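You operate a simulated robot arm through the tools that you are given. There is no shell and no other tool. Be economical: measure what you need, move in short steps, check, and stop when the job is done.

Carry out the task below with a simulated robot arm. There is one attempt and no reset: what you move stays moved.

TASK
Stand the orange rubbing stone beside the white spoon. It goes on the side that lies toward x +0.9, y +0.5 (a direction in the base frame), with about 3 cm between them.

It is judged by the outcome, as a careful person would: the job done as asked, and still so three seconds after it is handed in. It fails if anything else is knocked over, pushed out of place, dropped, spilled or broken.

THE ROBOT
A 6-joint arm with a two-finger parallel gripper, fixed in place. Base frame: the origin is at the foot of the arm, x ahead of it, y to its left, z up; the work surface is at about z = 0. Lengths are in mm, angles in rad, forces in N, time in s.
With the tool pointing down near the work surface it reaches from about 140 to 580 mm from the base axis. Its first joint turns from -1.152 to 1.152 rad. Payload 2.1 kg.
Tool frame: the origin (TCP) lies between the finger pads and is the grasp point; the fingertips stand 30 mm ahead of it; z points along the fingers, y is the line along which they close. The gripper opens to 94 mm. The fingers are 28 mm wide and 10 mm thick; the gripper's body (50 by 96 mm) begins 55 mm behind the TCP.
Orientation is that of the tool frame in the base frame, as [roll, pitch, yaw] about the fixed x, y, z axes, in that order (R = Rz(yaw) Ry(pitch) Rx(roll)). With the fingers straight down and closing along the base's y, the tool's x points along the base's -x, its y along +y and its z along -z.

THE INTERFACE
- The arm moves only by the tool play_rows. Its argument "commands" is a list of rows, each a list of 7 numbers: the opening, from 0 (shut) to 1 (fully open), then the shift along the base's x, y, z in m, then the turn, a rotation vector about the base's x, y, z in rad. In form: [[jaw, x, y, z, wx, wy, wz], ...]. A call has 1 to 12 rows; each row shifts and turns the commanded pose from where the row before left it. A row lasts 0.2 s, in which the tool goes at most 50 mm and 0.15 rad; a call with a longer step from one row to the next is refused whole, and so is a gripper value outside its range. A pose out of reach is approached as far as the arm can. The call stops where the force on the tool passes 40 N (or 10 N more than at its start, if that is more) or the arm is blocked; 0.2 s more then pass. The fingers move at their own pace (about 72 mm/s each) and stop on an object; they squeeze with about 33 N. The grip force told is the motor's: it shows also when the fingers shut on nothing. Time passes only in rows, and 0.2 s behind the last, so rows that do not move let the fingers close. It gives the time, the measured TCP pose, the force on the tool (base axes), the opening and the grip force at its end, in the units of the frame above (readings bear some noise).
- Cameras (640 x 400 px; columns grow to the right, rows downward): "scene" is fixed at [42.8, -362.3, 481.4]; the picture's right is [0.88, -0.48, 0.00], its down [-0.28, -0.52, -0.81] and it looks along [0.39, 0.71, -0.59] (base axes); focal length 364 px, centre (320, 200). "wrist" rides on the gripper at [-37, 0, -58] in the tool frame; the picture's right is [0.00, -1.00, 0.00], its down [0.97, 0.00, -0.24] and it looks along [0.24, 0.00, 0.97] (tool axes); focal length 218 px, centre (320, 200).
- capture(camera): a new picture of that camera. No time passes.
- measure_at(camera, pixels): for up to 12 pixels [column, row] of the newest picture of that camera ("zoom" is the newest enlarged one), the place [x, y, z] in the base frame of the surface seen there, good to about 3 mm. No time passes.
- inspect(camera, box): a new picture of the part [left, top, right, bottom] of that camera's present view, enlarged. No time passes.
- finish_job(): hands the job in; it is judged then, once.

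Work in short steps. Measure before you move; look again where a grasp or a placing could have gone wrong, and mend it. You have 60 turns and 20 pictures in all, the two below and enlarged ones among them. Open the gripper and draw the arm clear of the work before you hand the job in, unless the task says otherwise; then end with one line.

The tools are called after "Emit:" as name(argument=value, ...) on one line, values as JSON. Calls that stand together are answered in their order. play_rows: Moves the arm, as the interface text tells. Its arguments: {"type":"object","properties":{"commands":{"type":"array","items":{"type":"array","items":{"type":"number"}}}},"required":["commands"]} The other tools are called the same way: capture (camera) takes a picture; measure_at (camera, pixels) gives the place of the surface under pixels of a picture; inspect (camera, box) takes an enlarged picture of a part of a camera's view; finish_job () hands the job in.

At the start:

```text
time_s: 0.0
ee_pos: [264.0, 30.0, 232.4]
orientation: [3.141, 0.001, 3.14]
wrist_force: [0.2, -0.4, -0.5]
width: 93.9
finger_force: 0.1
```

scene: 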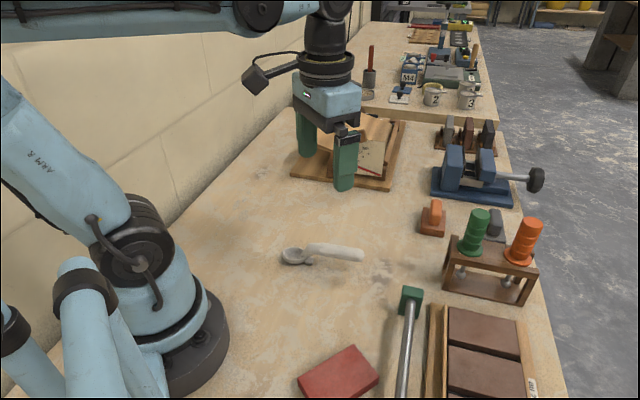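
wrist: 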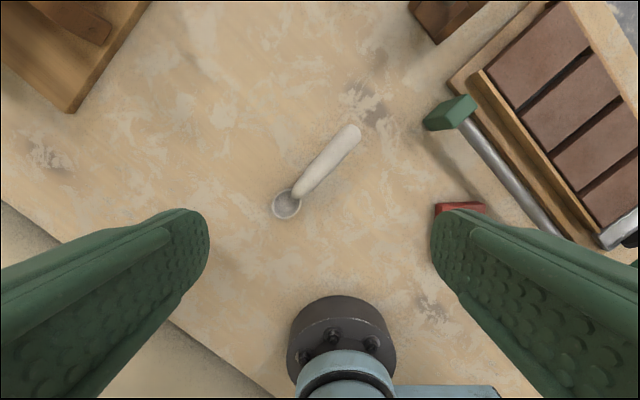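

I'll enlarge the area with the spoon and the orange things to identify the stone.

Emit:
inspect(camera="scene", box=[380, 170, 560, 310])

Emit:
inspect(camera="scene", box=[260, 180, 460, 305])

```text
2.86 times, centred on (470, 240) of scene
```

zoom: 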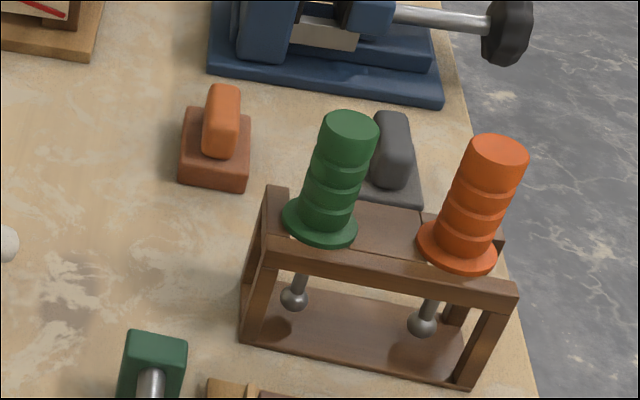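

```text
3.20 times, centred on (360, 242) of scene
```

zoom: 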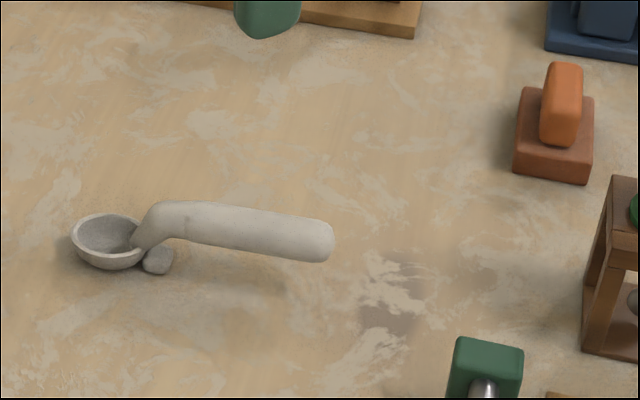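

The orange rubbing stone is the block with a bar handle at scene (432,215). Measuring its handle, base, and the spoon in the zoom.

Emit:
measure_at(camera="zoom", pixels=[[565, 68], [547, 75], [580, 72], [560, 125], [528, 95], [518, 150], [584, 158], [590, 102], [550, 163], [516, 172], [586, 182]])

Emit:
measure_at(camera="zoom", pixels=[[76, 240], [105, 218], [135, 225], [105, 262], [160, 210], [200, 222], [260, 232], [325, 240], [310, 220], [300, 252], [158, 262], [400, 200]])

```text
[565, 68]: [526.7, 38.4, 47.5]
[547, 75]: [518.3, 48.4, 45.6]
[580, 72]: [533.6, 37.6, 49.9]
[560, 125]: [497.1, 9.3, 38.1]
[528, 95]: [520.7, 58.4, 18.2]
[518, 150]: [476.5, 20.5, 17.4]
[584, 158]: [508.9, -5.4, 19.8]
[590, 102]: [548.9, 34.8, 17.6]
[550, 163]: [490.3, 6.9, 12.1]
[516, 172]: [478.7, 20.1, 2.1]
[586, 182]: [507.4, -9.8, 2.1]
```

```text
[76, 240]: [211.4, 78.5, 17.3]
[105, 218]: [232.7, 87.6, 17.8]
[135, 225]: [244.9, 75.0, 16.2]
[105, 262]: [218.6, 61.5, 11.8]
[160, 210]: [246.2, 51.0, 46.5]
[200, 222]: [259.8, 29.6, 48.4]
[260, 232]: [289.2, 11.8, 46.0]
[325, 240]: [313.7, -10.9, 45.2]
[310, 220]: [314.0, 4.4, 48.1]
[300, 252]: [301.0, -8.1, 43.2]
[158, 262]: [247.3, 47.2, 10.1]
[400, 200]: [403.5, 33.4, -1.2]
```

The stone is about 42 x 58 mm, centred near (513, 27), with its long axis at about 42°. Next I take the spoon's outline from the first wrist picture.

Emit:
measure_at(camera="wrist", pixels=[[356, 127], [346, 127], [358, 140], [338, 134], [344, 153], [318, 156], [330, 170], [298, 187], [310, 192], [288, 190], [298, 212], [275, 212]])

Emit:
play_rows(commands=[[1, 0.04, 0, 0, 0, 0, 0], [1, 0.04, 0, 0, 0, 0, 0], [1, 0.04, 0, 0, 0, 0, 0], [1, 0.04, 0, 0, 0, 0, 0], [1, 0.02, 0, 0, 0, 0, 0.15], [1, 0, 0, 0, 0, 0, 0.15], [1, 0, 0, 0, 0, 0, 0.15], [1, 0, 0, 0, 0, 0, 0.15], [1, 0, 0, 0, 0, 0, 0.13]])

Emit:
capture(camera="wrist")

```text
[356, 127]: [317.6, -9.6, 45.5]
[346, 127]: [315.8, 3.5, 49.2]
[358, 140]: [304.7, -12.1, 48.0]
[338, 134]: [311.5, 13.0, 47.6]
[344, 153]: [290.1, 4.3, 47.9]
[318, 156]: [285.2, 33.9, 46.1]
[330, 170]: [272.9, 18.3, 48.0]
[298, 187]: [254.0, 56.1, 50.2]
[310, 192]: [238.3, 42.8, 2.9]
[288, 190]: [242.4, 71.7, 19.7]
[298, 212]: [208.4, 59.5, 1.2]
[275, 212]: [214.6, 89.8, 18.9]
```

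```text
time_s: 2.0
ee_pos: [443.3, 30.5, 232.0]
orientation: [3.141, 0.001, -2.409]
wrist_force: [-0.2, 0.7, 0.3]
width: 93.8
finger_force: 0.1
```

```text
15 pictures are left
```

wrist: 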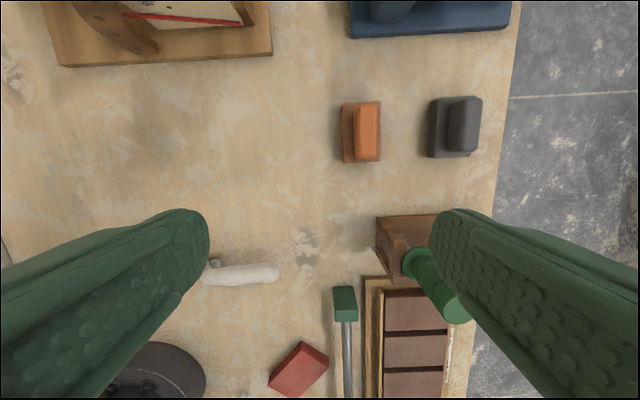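

The stone now shows aligned with the tool at wrist (361,132); its handle is at about (367,130), with a gray neighbour at (455,127) and the rack's green handle at (435,285). I measure all of these for clearance.

Emit:
measure_at(camera="wrist", pixels=[[366, 107], [366, 130], [366, 152], [357, 130], [377, 130], [344, 132], [361, 160], [430, 130], [452, 128], [436, 218], [445, 290], [361, 103]])

Emit:
measure_at(camera="scene", pixels=[[478, 212], [487, 215], [488, 236], [467, 235], [530, 220], [516, 226], [495, 216], [452, 152], [435, 196], [484, 152]])

```text
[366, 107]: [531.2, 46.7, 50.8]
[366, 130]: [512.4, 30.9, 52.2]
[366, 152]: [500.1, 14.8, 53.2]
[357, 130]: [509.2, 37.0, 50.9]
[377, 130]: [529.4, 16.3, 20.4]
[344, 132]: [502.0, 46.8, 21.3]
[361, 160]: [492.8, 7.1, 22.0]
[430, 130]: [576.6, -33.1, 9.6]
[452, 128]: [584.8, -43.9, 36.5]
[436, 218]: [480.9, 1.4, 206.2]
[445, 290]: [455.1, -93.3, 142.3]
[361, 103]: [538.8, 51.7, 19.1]
```

```text
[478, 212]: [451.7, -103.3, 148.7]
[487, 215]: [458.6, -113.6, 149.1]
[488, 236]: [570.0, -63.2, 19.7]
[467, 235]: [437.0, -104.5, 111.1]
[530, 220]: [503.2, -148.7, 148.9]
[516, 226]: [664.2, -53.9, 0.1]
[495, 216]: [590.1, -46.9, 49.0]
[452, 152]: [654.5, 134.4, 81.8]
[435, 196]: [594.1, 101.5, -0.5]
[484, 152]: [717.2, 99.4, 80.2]
```

The handle centre is at about (516, 30), top z 52, base top z 20; neighbours are over 80 mm off. I move above it with the jaw at about 56 mm and descend part way to check.

Emit:
play_rows(commands=[[0.6, 0.037, 0, 0, 0, 0, 0], [0.6, 0.036, 0, 0, 0, 0, 0], [0.6, 0, 0, -0.04, 0, 0, 0], [0.6, 0, 0, -0.04, 0, 0, 0], [0.6, 0, 0, -0.02, 0, 0, 0], [0.6, 0, 0, 0, 0, 0, 0]])

Emit:
capture(camera="wrist")

```text
time_s: 3.4
ee_pos: [515.5, 28.4, 136.3]
orientation: [-3.141, 0.003, -2.412]
wrist_force: [-0.2, -0.4, 0.1]
width: 56.5
finger_force: 0.0
```

```text
14 pictures are left
```

wrist: 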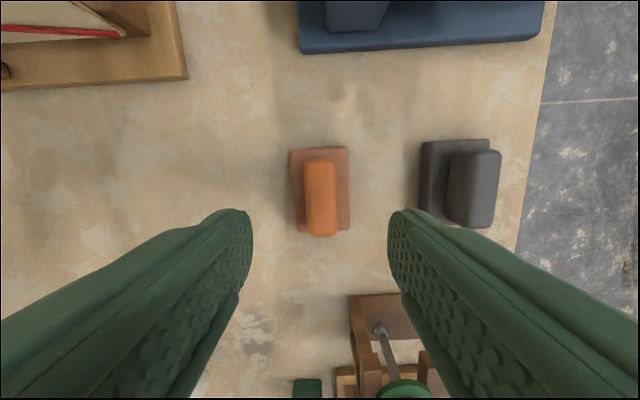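

The handle is centred between the fingers at (321,197). I check its position along the tool's x and the alignment.

Emit:
measure_at(camera="wrist", pixels=[[320, 166], [321, 195], [323, 228], [307, 195], [335, 195], [292, 155], [347, 152], [296, 228], [348, 225], [350, 300], [388, 385]])

```text
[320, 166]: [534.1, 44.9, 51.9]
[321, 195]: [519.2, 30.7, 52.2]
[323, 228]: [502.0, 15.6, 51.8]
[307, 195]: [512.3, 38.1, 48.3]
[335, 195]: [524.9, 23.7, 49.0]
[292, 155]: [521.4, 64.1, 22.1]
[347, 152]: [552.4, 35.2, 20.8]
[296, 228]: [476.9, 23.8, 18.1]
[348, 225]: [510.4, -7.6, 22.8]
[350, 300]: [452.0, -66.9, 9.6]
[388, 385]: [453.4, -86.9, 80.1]
```

Handle centre (518, 30.5), long axis 42.5°, aligned with the tool. I descend to TCP z≈56 (tips about 5 mm above the base top) and close.

Emit:
play_rows(commands=[[0.6, 0.002, 0.002, -0.03, 0, 0, 0], [0.6, 0, 0, -0.03, 0, 0, 0], [0.6, 0, 0, -0.02, 0, 0, 0], [0.6, 0, 0, 0, 0, 0, 0], [0.2, 0, 0, 0, 0, 0, 0], [0.1, 0, 0, 0, 0, 0, 0], [0, 0, 0, 0, 0, 0, 0], [0, 0, 0, 0, 0, 0, 0]])

```text
time_s: 5.2
ee_pos: [515.1, 30.1, 52.7]
orientation: [-3.142, 0.002, -2.413]
wrist_force: [0.9, 0.3, -0.4]
width: 25.6
finger_force: 33.2
```

Gripped at width 25.6 with 33 N. I lift 70 mm and look.

Emit:
play_rows(commands=[[0, 0, 0, 0.01, 0, 0, 0], [0, 0, 0, 0.03, 0, 0, 0], [0, 0, 0, 0.03, 0, 0, 0], [0, 0, 0, 0, 0, 0, 0]])

Emit:
capture(camera="scene")

Emit:
capture(camera="wrist")

```text
time_s: 6.2
ee_pos: [515.6, 31.9, 120.0]
orientation: [3.141, 0.003, -2.413]
wrist_force: [0.1, 0.6, -1.3]
width: 25.6
finger_force: 33.1
```

```text
13 pictures are left
```

scene: 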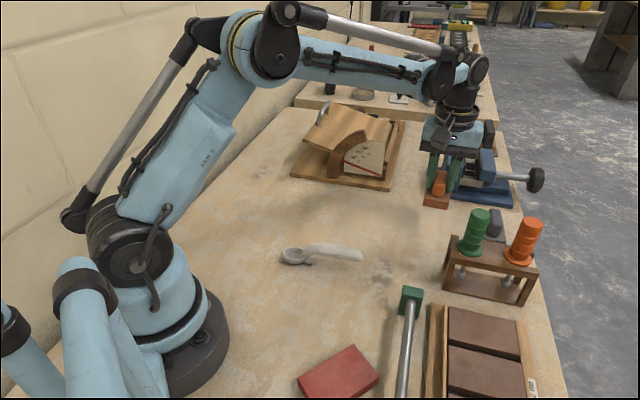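

```text
12 pictures are left
```

wrist: 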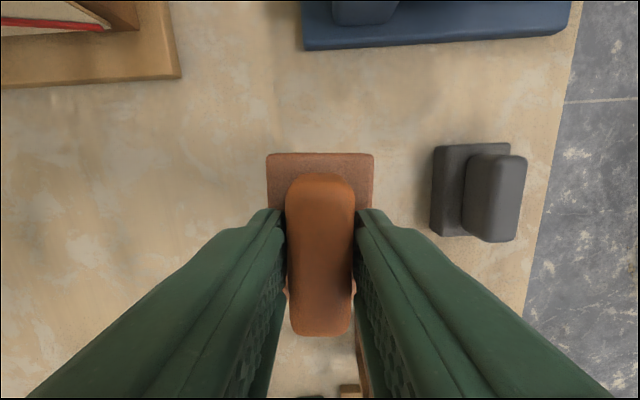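

The stone hangs level and firmly held. I check the book stand's near edge and the target spot's surroundings before travelling.

Emit:
measure_at(camera="scene", pixels=[[387, 190], [292, 176], [340, 184], [378, 232], [308, 246], [335, 245], [360, 250], [363, 256]])

Emit:
play_rows(commands=[[0, -0.03, 0.005, 0, 0, 0, 0], [0, -0.03, 0.007, 0, 0, 0, 0], [0, -0.03, 0.007, 0, 0, 0, 0], [0, -0.03, 0.007, 0, 0, 0, 0], [0, -0.03, 0.007, 0, 0, 0, 0], [0, -0.03, 0.007, 0, 0, 0, 0], [0, 0, 0, 0, 0, 0, 0]])

Emit:
capture(camera="scene")

```text
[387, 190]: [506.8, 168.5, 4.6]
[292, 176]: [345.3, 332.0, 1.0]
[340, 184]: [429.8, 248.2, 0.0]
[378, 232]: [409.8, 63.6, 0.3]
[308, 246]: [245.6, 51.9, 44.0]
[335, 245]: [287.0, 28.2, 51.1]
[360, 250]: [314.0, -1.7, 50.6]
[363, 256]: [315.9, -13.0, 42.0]
```

```text
time_s: 7.8
ee_pos: [339.9, 74.0, 125.5]
orientation: [-3.141, 0.001, -2.414]
wrist_force: [0.5, 1.3, -1.7]
width: 25.8
finger_force: 33.2
```

```text
11 pictures are left
```

scene: 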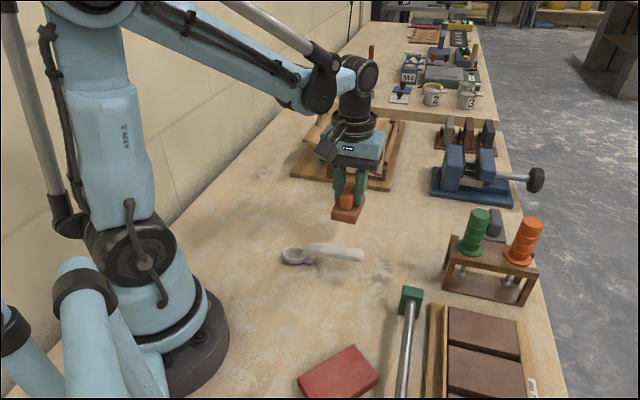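

Now at (340, 74, 125.5). I lower most of the way, correcting by (-3, -2) mm.

Emit:
play_rows(commands=[[0, -0.003, -0.002, -0.03, 0, 0, 0], [0, 0, 0, -0.02, 0, 0, 0], [0, 0, 0, -0.01, 0, 0, 0], [0, 0, 0, 0, 0, 0, 0]])

Emit:
inspect(camera="scene", box=[260, 170, 420, 270])

```text
time_s: 8.8
ee_pos: [336.1, 71.5, 63.9]
orientation: [3.141, 0.001, -2.413]
wrist_force: [-0.2, 1.0, -1.8]
width: 25.8
finger_force: 32.9
```

```text
4.00 times, centred on (340, 220) of scene
```

zoom: 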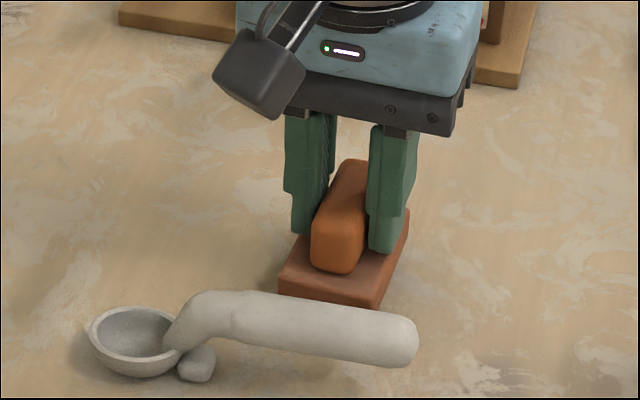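

I check the gap: stone's near edge at zoom (280,283)-(378,308) against the spoon handle's far edge.

Emit:
measure_at(camera="zoom", pixels=[[283, 281], [375, 304], [330, 292], [407, 212], [205, 293], [250, 292], [300, 297], [350, 306], [400, 318], [415, 330], [150, 310]])

```text
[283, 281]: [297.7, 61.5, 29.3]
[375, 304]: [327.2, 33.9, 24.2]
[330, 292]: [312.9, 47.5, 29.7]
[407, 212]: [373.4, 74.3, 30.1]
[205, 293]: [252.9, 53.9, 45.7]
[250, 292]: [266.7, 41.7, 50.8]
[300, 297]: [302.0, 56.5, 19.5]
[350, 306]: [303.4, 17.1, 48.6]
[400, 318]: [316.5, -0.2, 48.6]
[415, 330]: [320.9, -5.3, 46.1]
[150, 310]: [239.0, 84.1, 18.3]
```

The stone's near edge is about 30 mm from the spoon handle's edge. Lowering the last 11 mm gently.

Emit:
play_rows(commands=[[0, 0, 0, -0.005, 0, 0, 0], [0, 0, 0, -0.003, 0, 0, 0], [0, 0, 0, -0.002, 0, 0, 0], [0, 0, 0, 0, 0, 0, 0]])

```text
time_s: 9.8
ee_pos: [334.5, 70.7, 52.1]
orientation: [3.14, 0.0, -2.413]
wrist_force: [0.4, 0.3, -0.9]
width: 25.6
finger_force: 32.8
```

Force barely changed; I creep down another 2 mm to confirm contact.

Emit:
play_rows(commands=[[0, 0, 0, -0.001, 0, 0, 0], [0, 0, 0, -0.001, 0, 0, 0], [0, 0, 0, 0, 0, 0, 0]])

Emit:
inspect(camera="scene", box=[260, 170, 420, 270])

```text
time_s: 10.6
ee_pos: [336.0, 70.7, 50.6]
orientation: [-3.141, 0.002, -2.413]
wrist_force: [-1.2, 1.3, 24.2]
width: 25.9
finger_force: 33.3
```

```text
4.00 times, centred on (340, 220) of scene
```

zoom: 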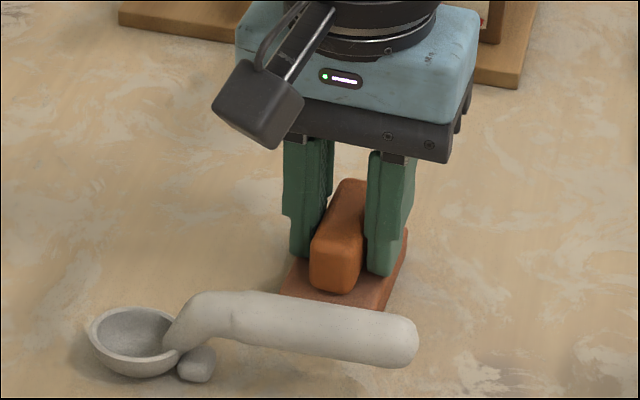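

Contact confirmed (24 N). I ease up 1 mm, open the fingers to ~56 mm, and rise straight up.

Emit:
play_rows(commands=[[0, 0, 0, 0.001, 0, 0, 0], [0.6, 0, 0, 0, 0, 0, 0], [0.6, 0, 0, 0, 0, 0, 0], [0.6, 0, 0, 0, 0, 0, 0], [0.6, 0, 0, 0.02, 0, 0, 0], [0.6, 0, 0, 0.04, 0, 0, 0], [0.6, 0, 0, 0.04, 0, 0, 0], [0.6, 0, 0, 0.04, 0, 0, 0], [0.6, 0, 0, 0.04, 0, 0, 0], [0.6, 0, 0, 0, 0, 0, 0]])

Emit:
capture(camera="wrist")

Emit:
capture(camera="scene")

```text
time_s: 12.8
ee_pos: [334.7, 68.4, 232.8]
orientation: [3.141, 0.002, -2.414]
wrist_force: [-0.2, -0.3, -0.1]
width: 56.4
finger_force: 0.1
```

```text
8 pictures are left
```

wrist: 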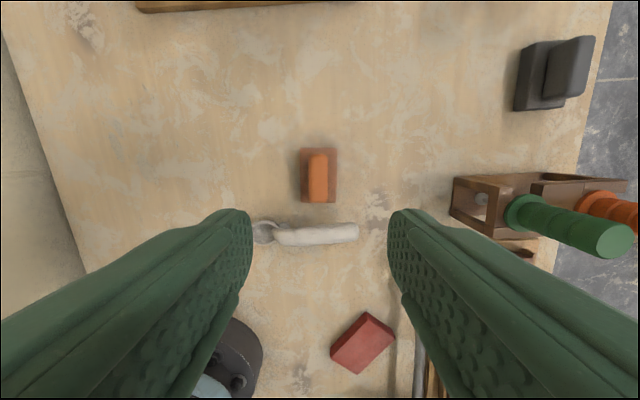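

```text
7 pictures are left
```

scene: 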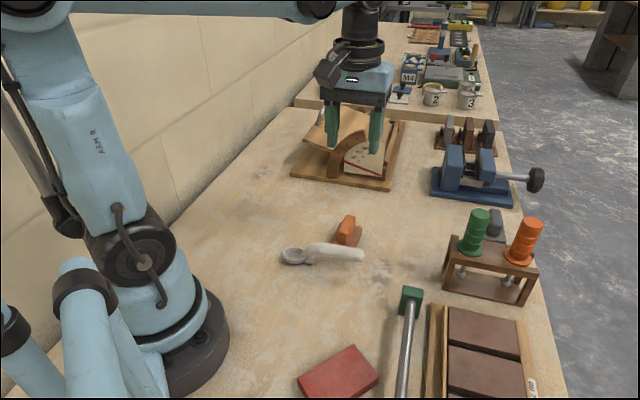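

The stone stands upright beside the spoon, seen in the wrist view at (318,176). I measure the final gap from this view.

Emit:
measure_at(camera="wrist", pixels=[[303, 150], [335, 150], [302, 201], [334, 202], [285, 228], [300, 228], [318, 227], [335, 226], [350, 225], [263, 223], [318, 205]])

```text
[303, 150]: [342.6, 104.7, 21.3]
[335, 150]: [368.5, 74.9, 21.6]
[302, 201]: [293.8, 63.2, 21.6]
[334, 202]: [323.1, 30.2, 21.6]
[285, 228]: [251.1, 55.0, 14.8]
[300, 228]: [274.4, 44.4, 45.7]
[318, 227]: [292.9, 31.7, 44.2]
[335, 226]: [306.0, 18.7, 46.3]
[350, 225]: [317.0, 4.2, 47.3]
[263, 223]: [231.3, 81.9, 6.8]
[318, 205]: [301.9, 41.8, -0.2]
```

The near edges need finer measurement; I enlarge the wrist view around the gap.

Emit:
inspect(camera="wrist", box=[256, 150, 384, 230])

Emit:
inspect(camera="scene", box=[280, 205, 376, 265])

```text
5.00 times, centred on (320, 190) of wrist
```

zoom: 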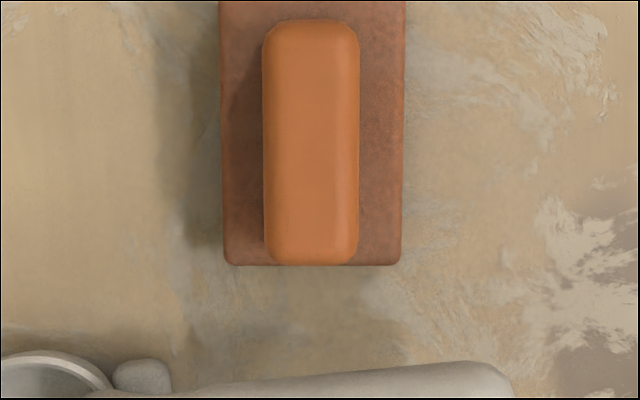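

```text
6.67 times, centred on (328, 235) of scene
```

zoom: 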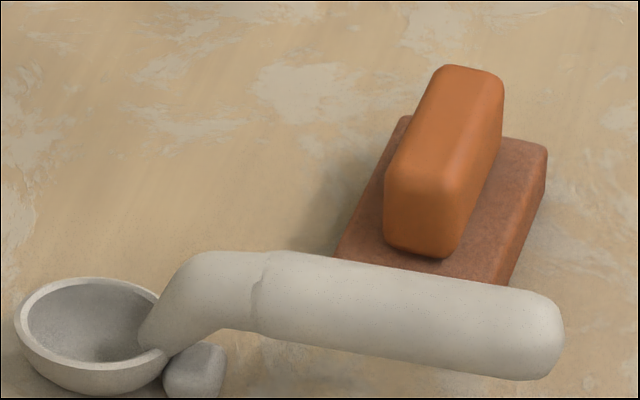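

The enlarged view gives a nearest gap of about 24 mm, a bit short of 30. I'll regrasp, lift a few mm, shift 6-7 mm along (0.9, 0.5), and set it down again.

Emit:
play_rows(commands=[[0.6, 0, 0, -0.04, 0, 0, 0], [0.6, 0, 0, -0.04, 0, 0, 0], [0.6, 0, 0, -0.04, 0, 0, 0], [0.6, 0, 0, -0.03, 0, 0, 0], [0.6, 0, 0, -0.02, 0, 0, 0], [0.6, 0, 0, -0.007, 0, 0, 0], [0.6, 0, 0, 0, 0, 0, 0], [0.1, 0, 0, 0, 0, 0, 0], [0, 0, 0, 0, 0, 0, 0], [0, 0, 0, 0, 0, 0, 0]])

```text
time_s: 15.0
ee_pos: [335.5, 70.9, 55.7]
orientation: [-3.142, 0.004, -2.411]
wrist_force: [0.1, 0.5, 0.7]
width: 21.7
finger_force: 33.6
```

Gripped again (21.7 mm). Lift 8 mm, shift 6.5 mm, lower to near contact.

Emit:
play_rows(commands=[[0, 0, 0, 0.004, 0, 0, 0], [0, 0, 0, 0.004, 0, 0, 0], [0, 0.0057, 0.0032, 0, 0, 0, 0], [0, 0, 0, 0, 0, 0, 0], [0, 0, 0, -0.004, 0, 0, 0], [0, 0, 0, -0.003, 0, 0, 0], [0, 0, 0, 0, 0, 0, 0]])

```text
time_s: 16.6
ee_pos: [340.9, 73.6, 56.6]
orientation: [3.141, 0.0, -2.412]
wrist_force: [-0.6, -0.7, -1.6]
width: 21.5
finger_force: 33.3
```

The stone is still carried (-1.6 N); I creep down to touch.

Emit:
play_rows(commands=[[0, 0, 0, -0.001, 0, 0, 0], [0, 0, 0, -0.0007, 0, 0, 0], [0, 0, 0, 0, 0, 0, 0]])

```text
time_s: 17.2
ee_pos: [340.9, 73.7, 55.1]
orientation: [3.141, 0.004, -2.411]
wrist_force: [-0.9, 1.0, 9.5]
width: 21.5
finger_force: 33.2
stopped in row 3: the force on the tool passed its limit (the readings are from after the stop); the commanded pose is now the measured one
```

Contact at 9.5 N. Release, rise straight up and look.

Emit:
play_rows(commands=[[0.6, 0, 0, 0, 0, 0, 0], [0.6, 0, 0, 0, 0, 0, 0], [0.6, 0, 0, 0, 0, 0, 0], [0.6, 0, 0, 0.02, 0, 0, 0], [0.6, 0, 0, 0.04, 0, 0, 0], [0.6, 0, 0, 0.04, 0, 0, 0], [0.6, 0, 0, 0.04, 0, 0, 0], [0.6, 0, 0, 0.04, 0, 0, 0], [0.6, 0, 0, 0, 0, 0, 0]])

Emit:
inspect(camera="wrist", box=[240, 140, 400, 240])

Emit:
capture(camera="scene")

```text
time_s: 19.2
ee_pos: [341.9, 72.0, 234.5]
orientation: [3.141, 0.0, -2.412]
wrist_force: [0.1, -0.5, 0.6]
width: 56.6
finger_force: 0.0
```

```text
4.00 times, centred on (320, 190) of wrist
```

zoom: 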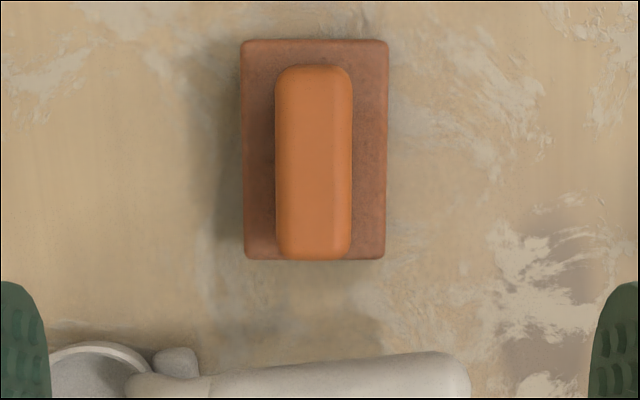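

```text
3 pictures are left
```

scene: 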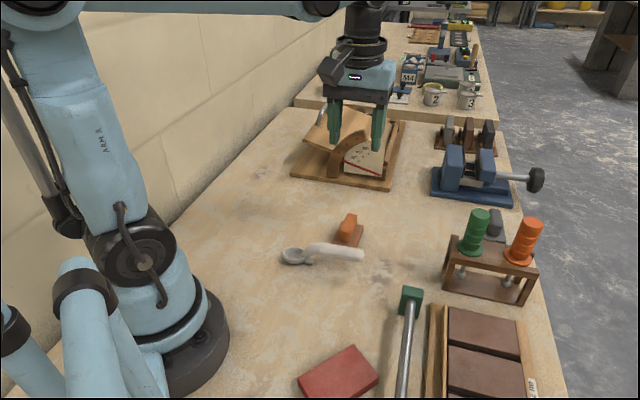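

The stone stands upright about 28 mm from the spoon's handle, nothing else has moved, and the gripper is open and well above. I hand in.

Emit:
finish_job()

```text
The job is handed in.
```

The orange rubbing stone is standing upright on the (+0.9, +0.5) side of the white spoon, about 28 mm from its handle. The gripper is open and clear, and nothing else was disturbed.
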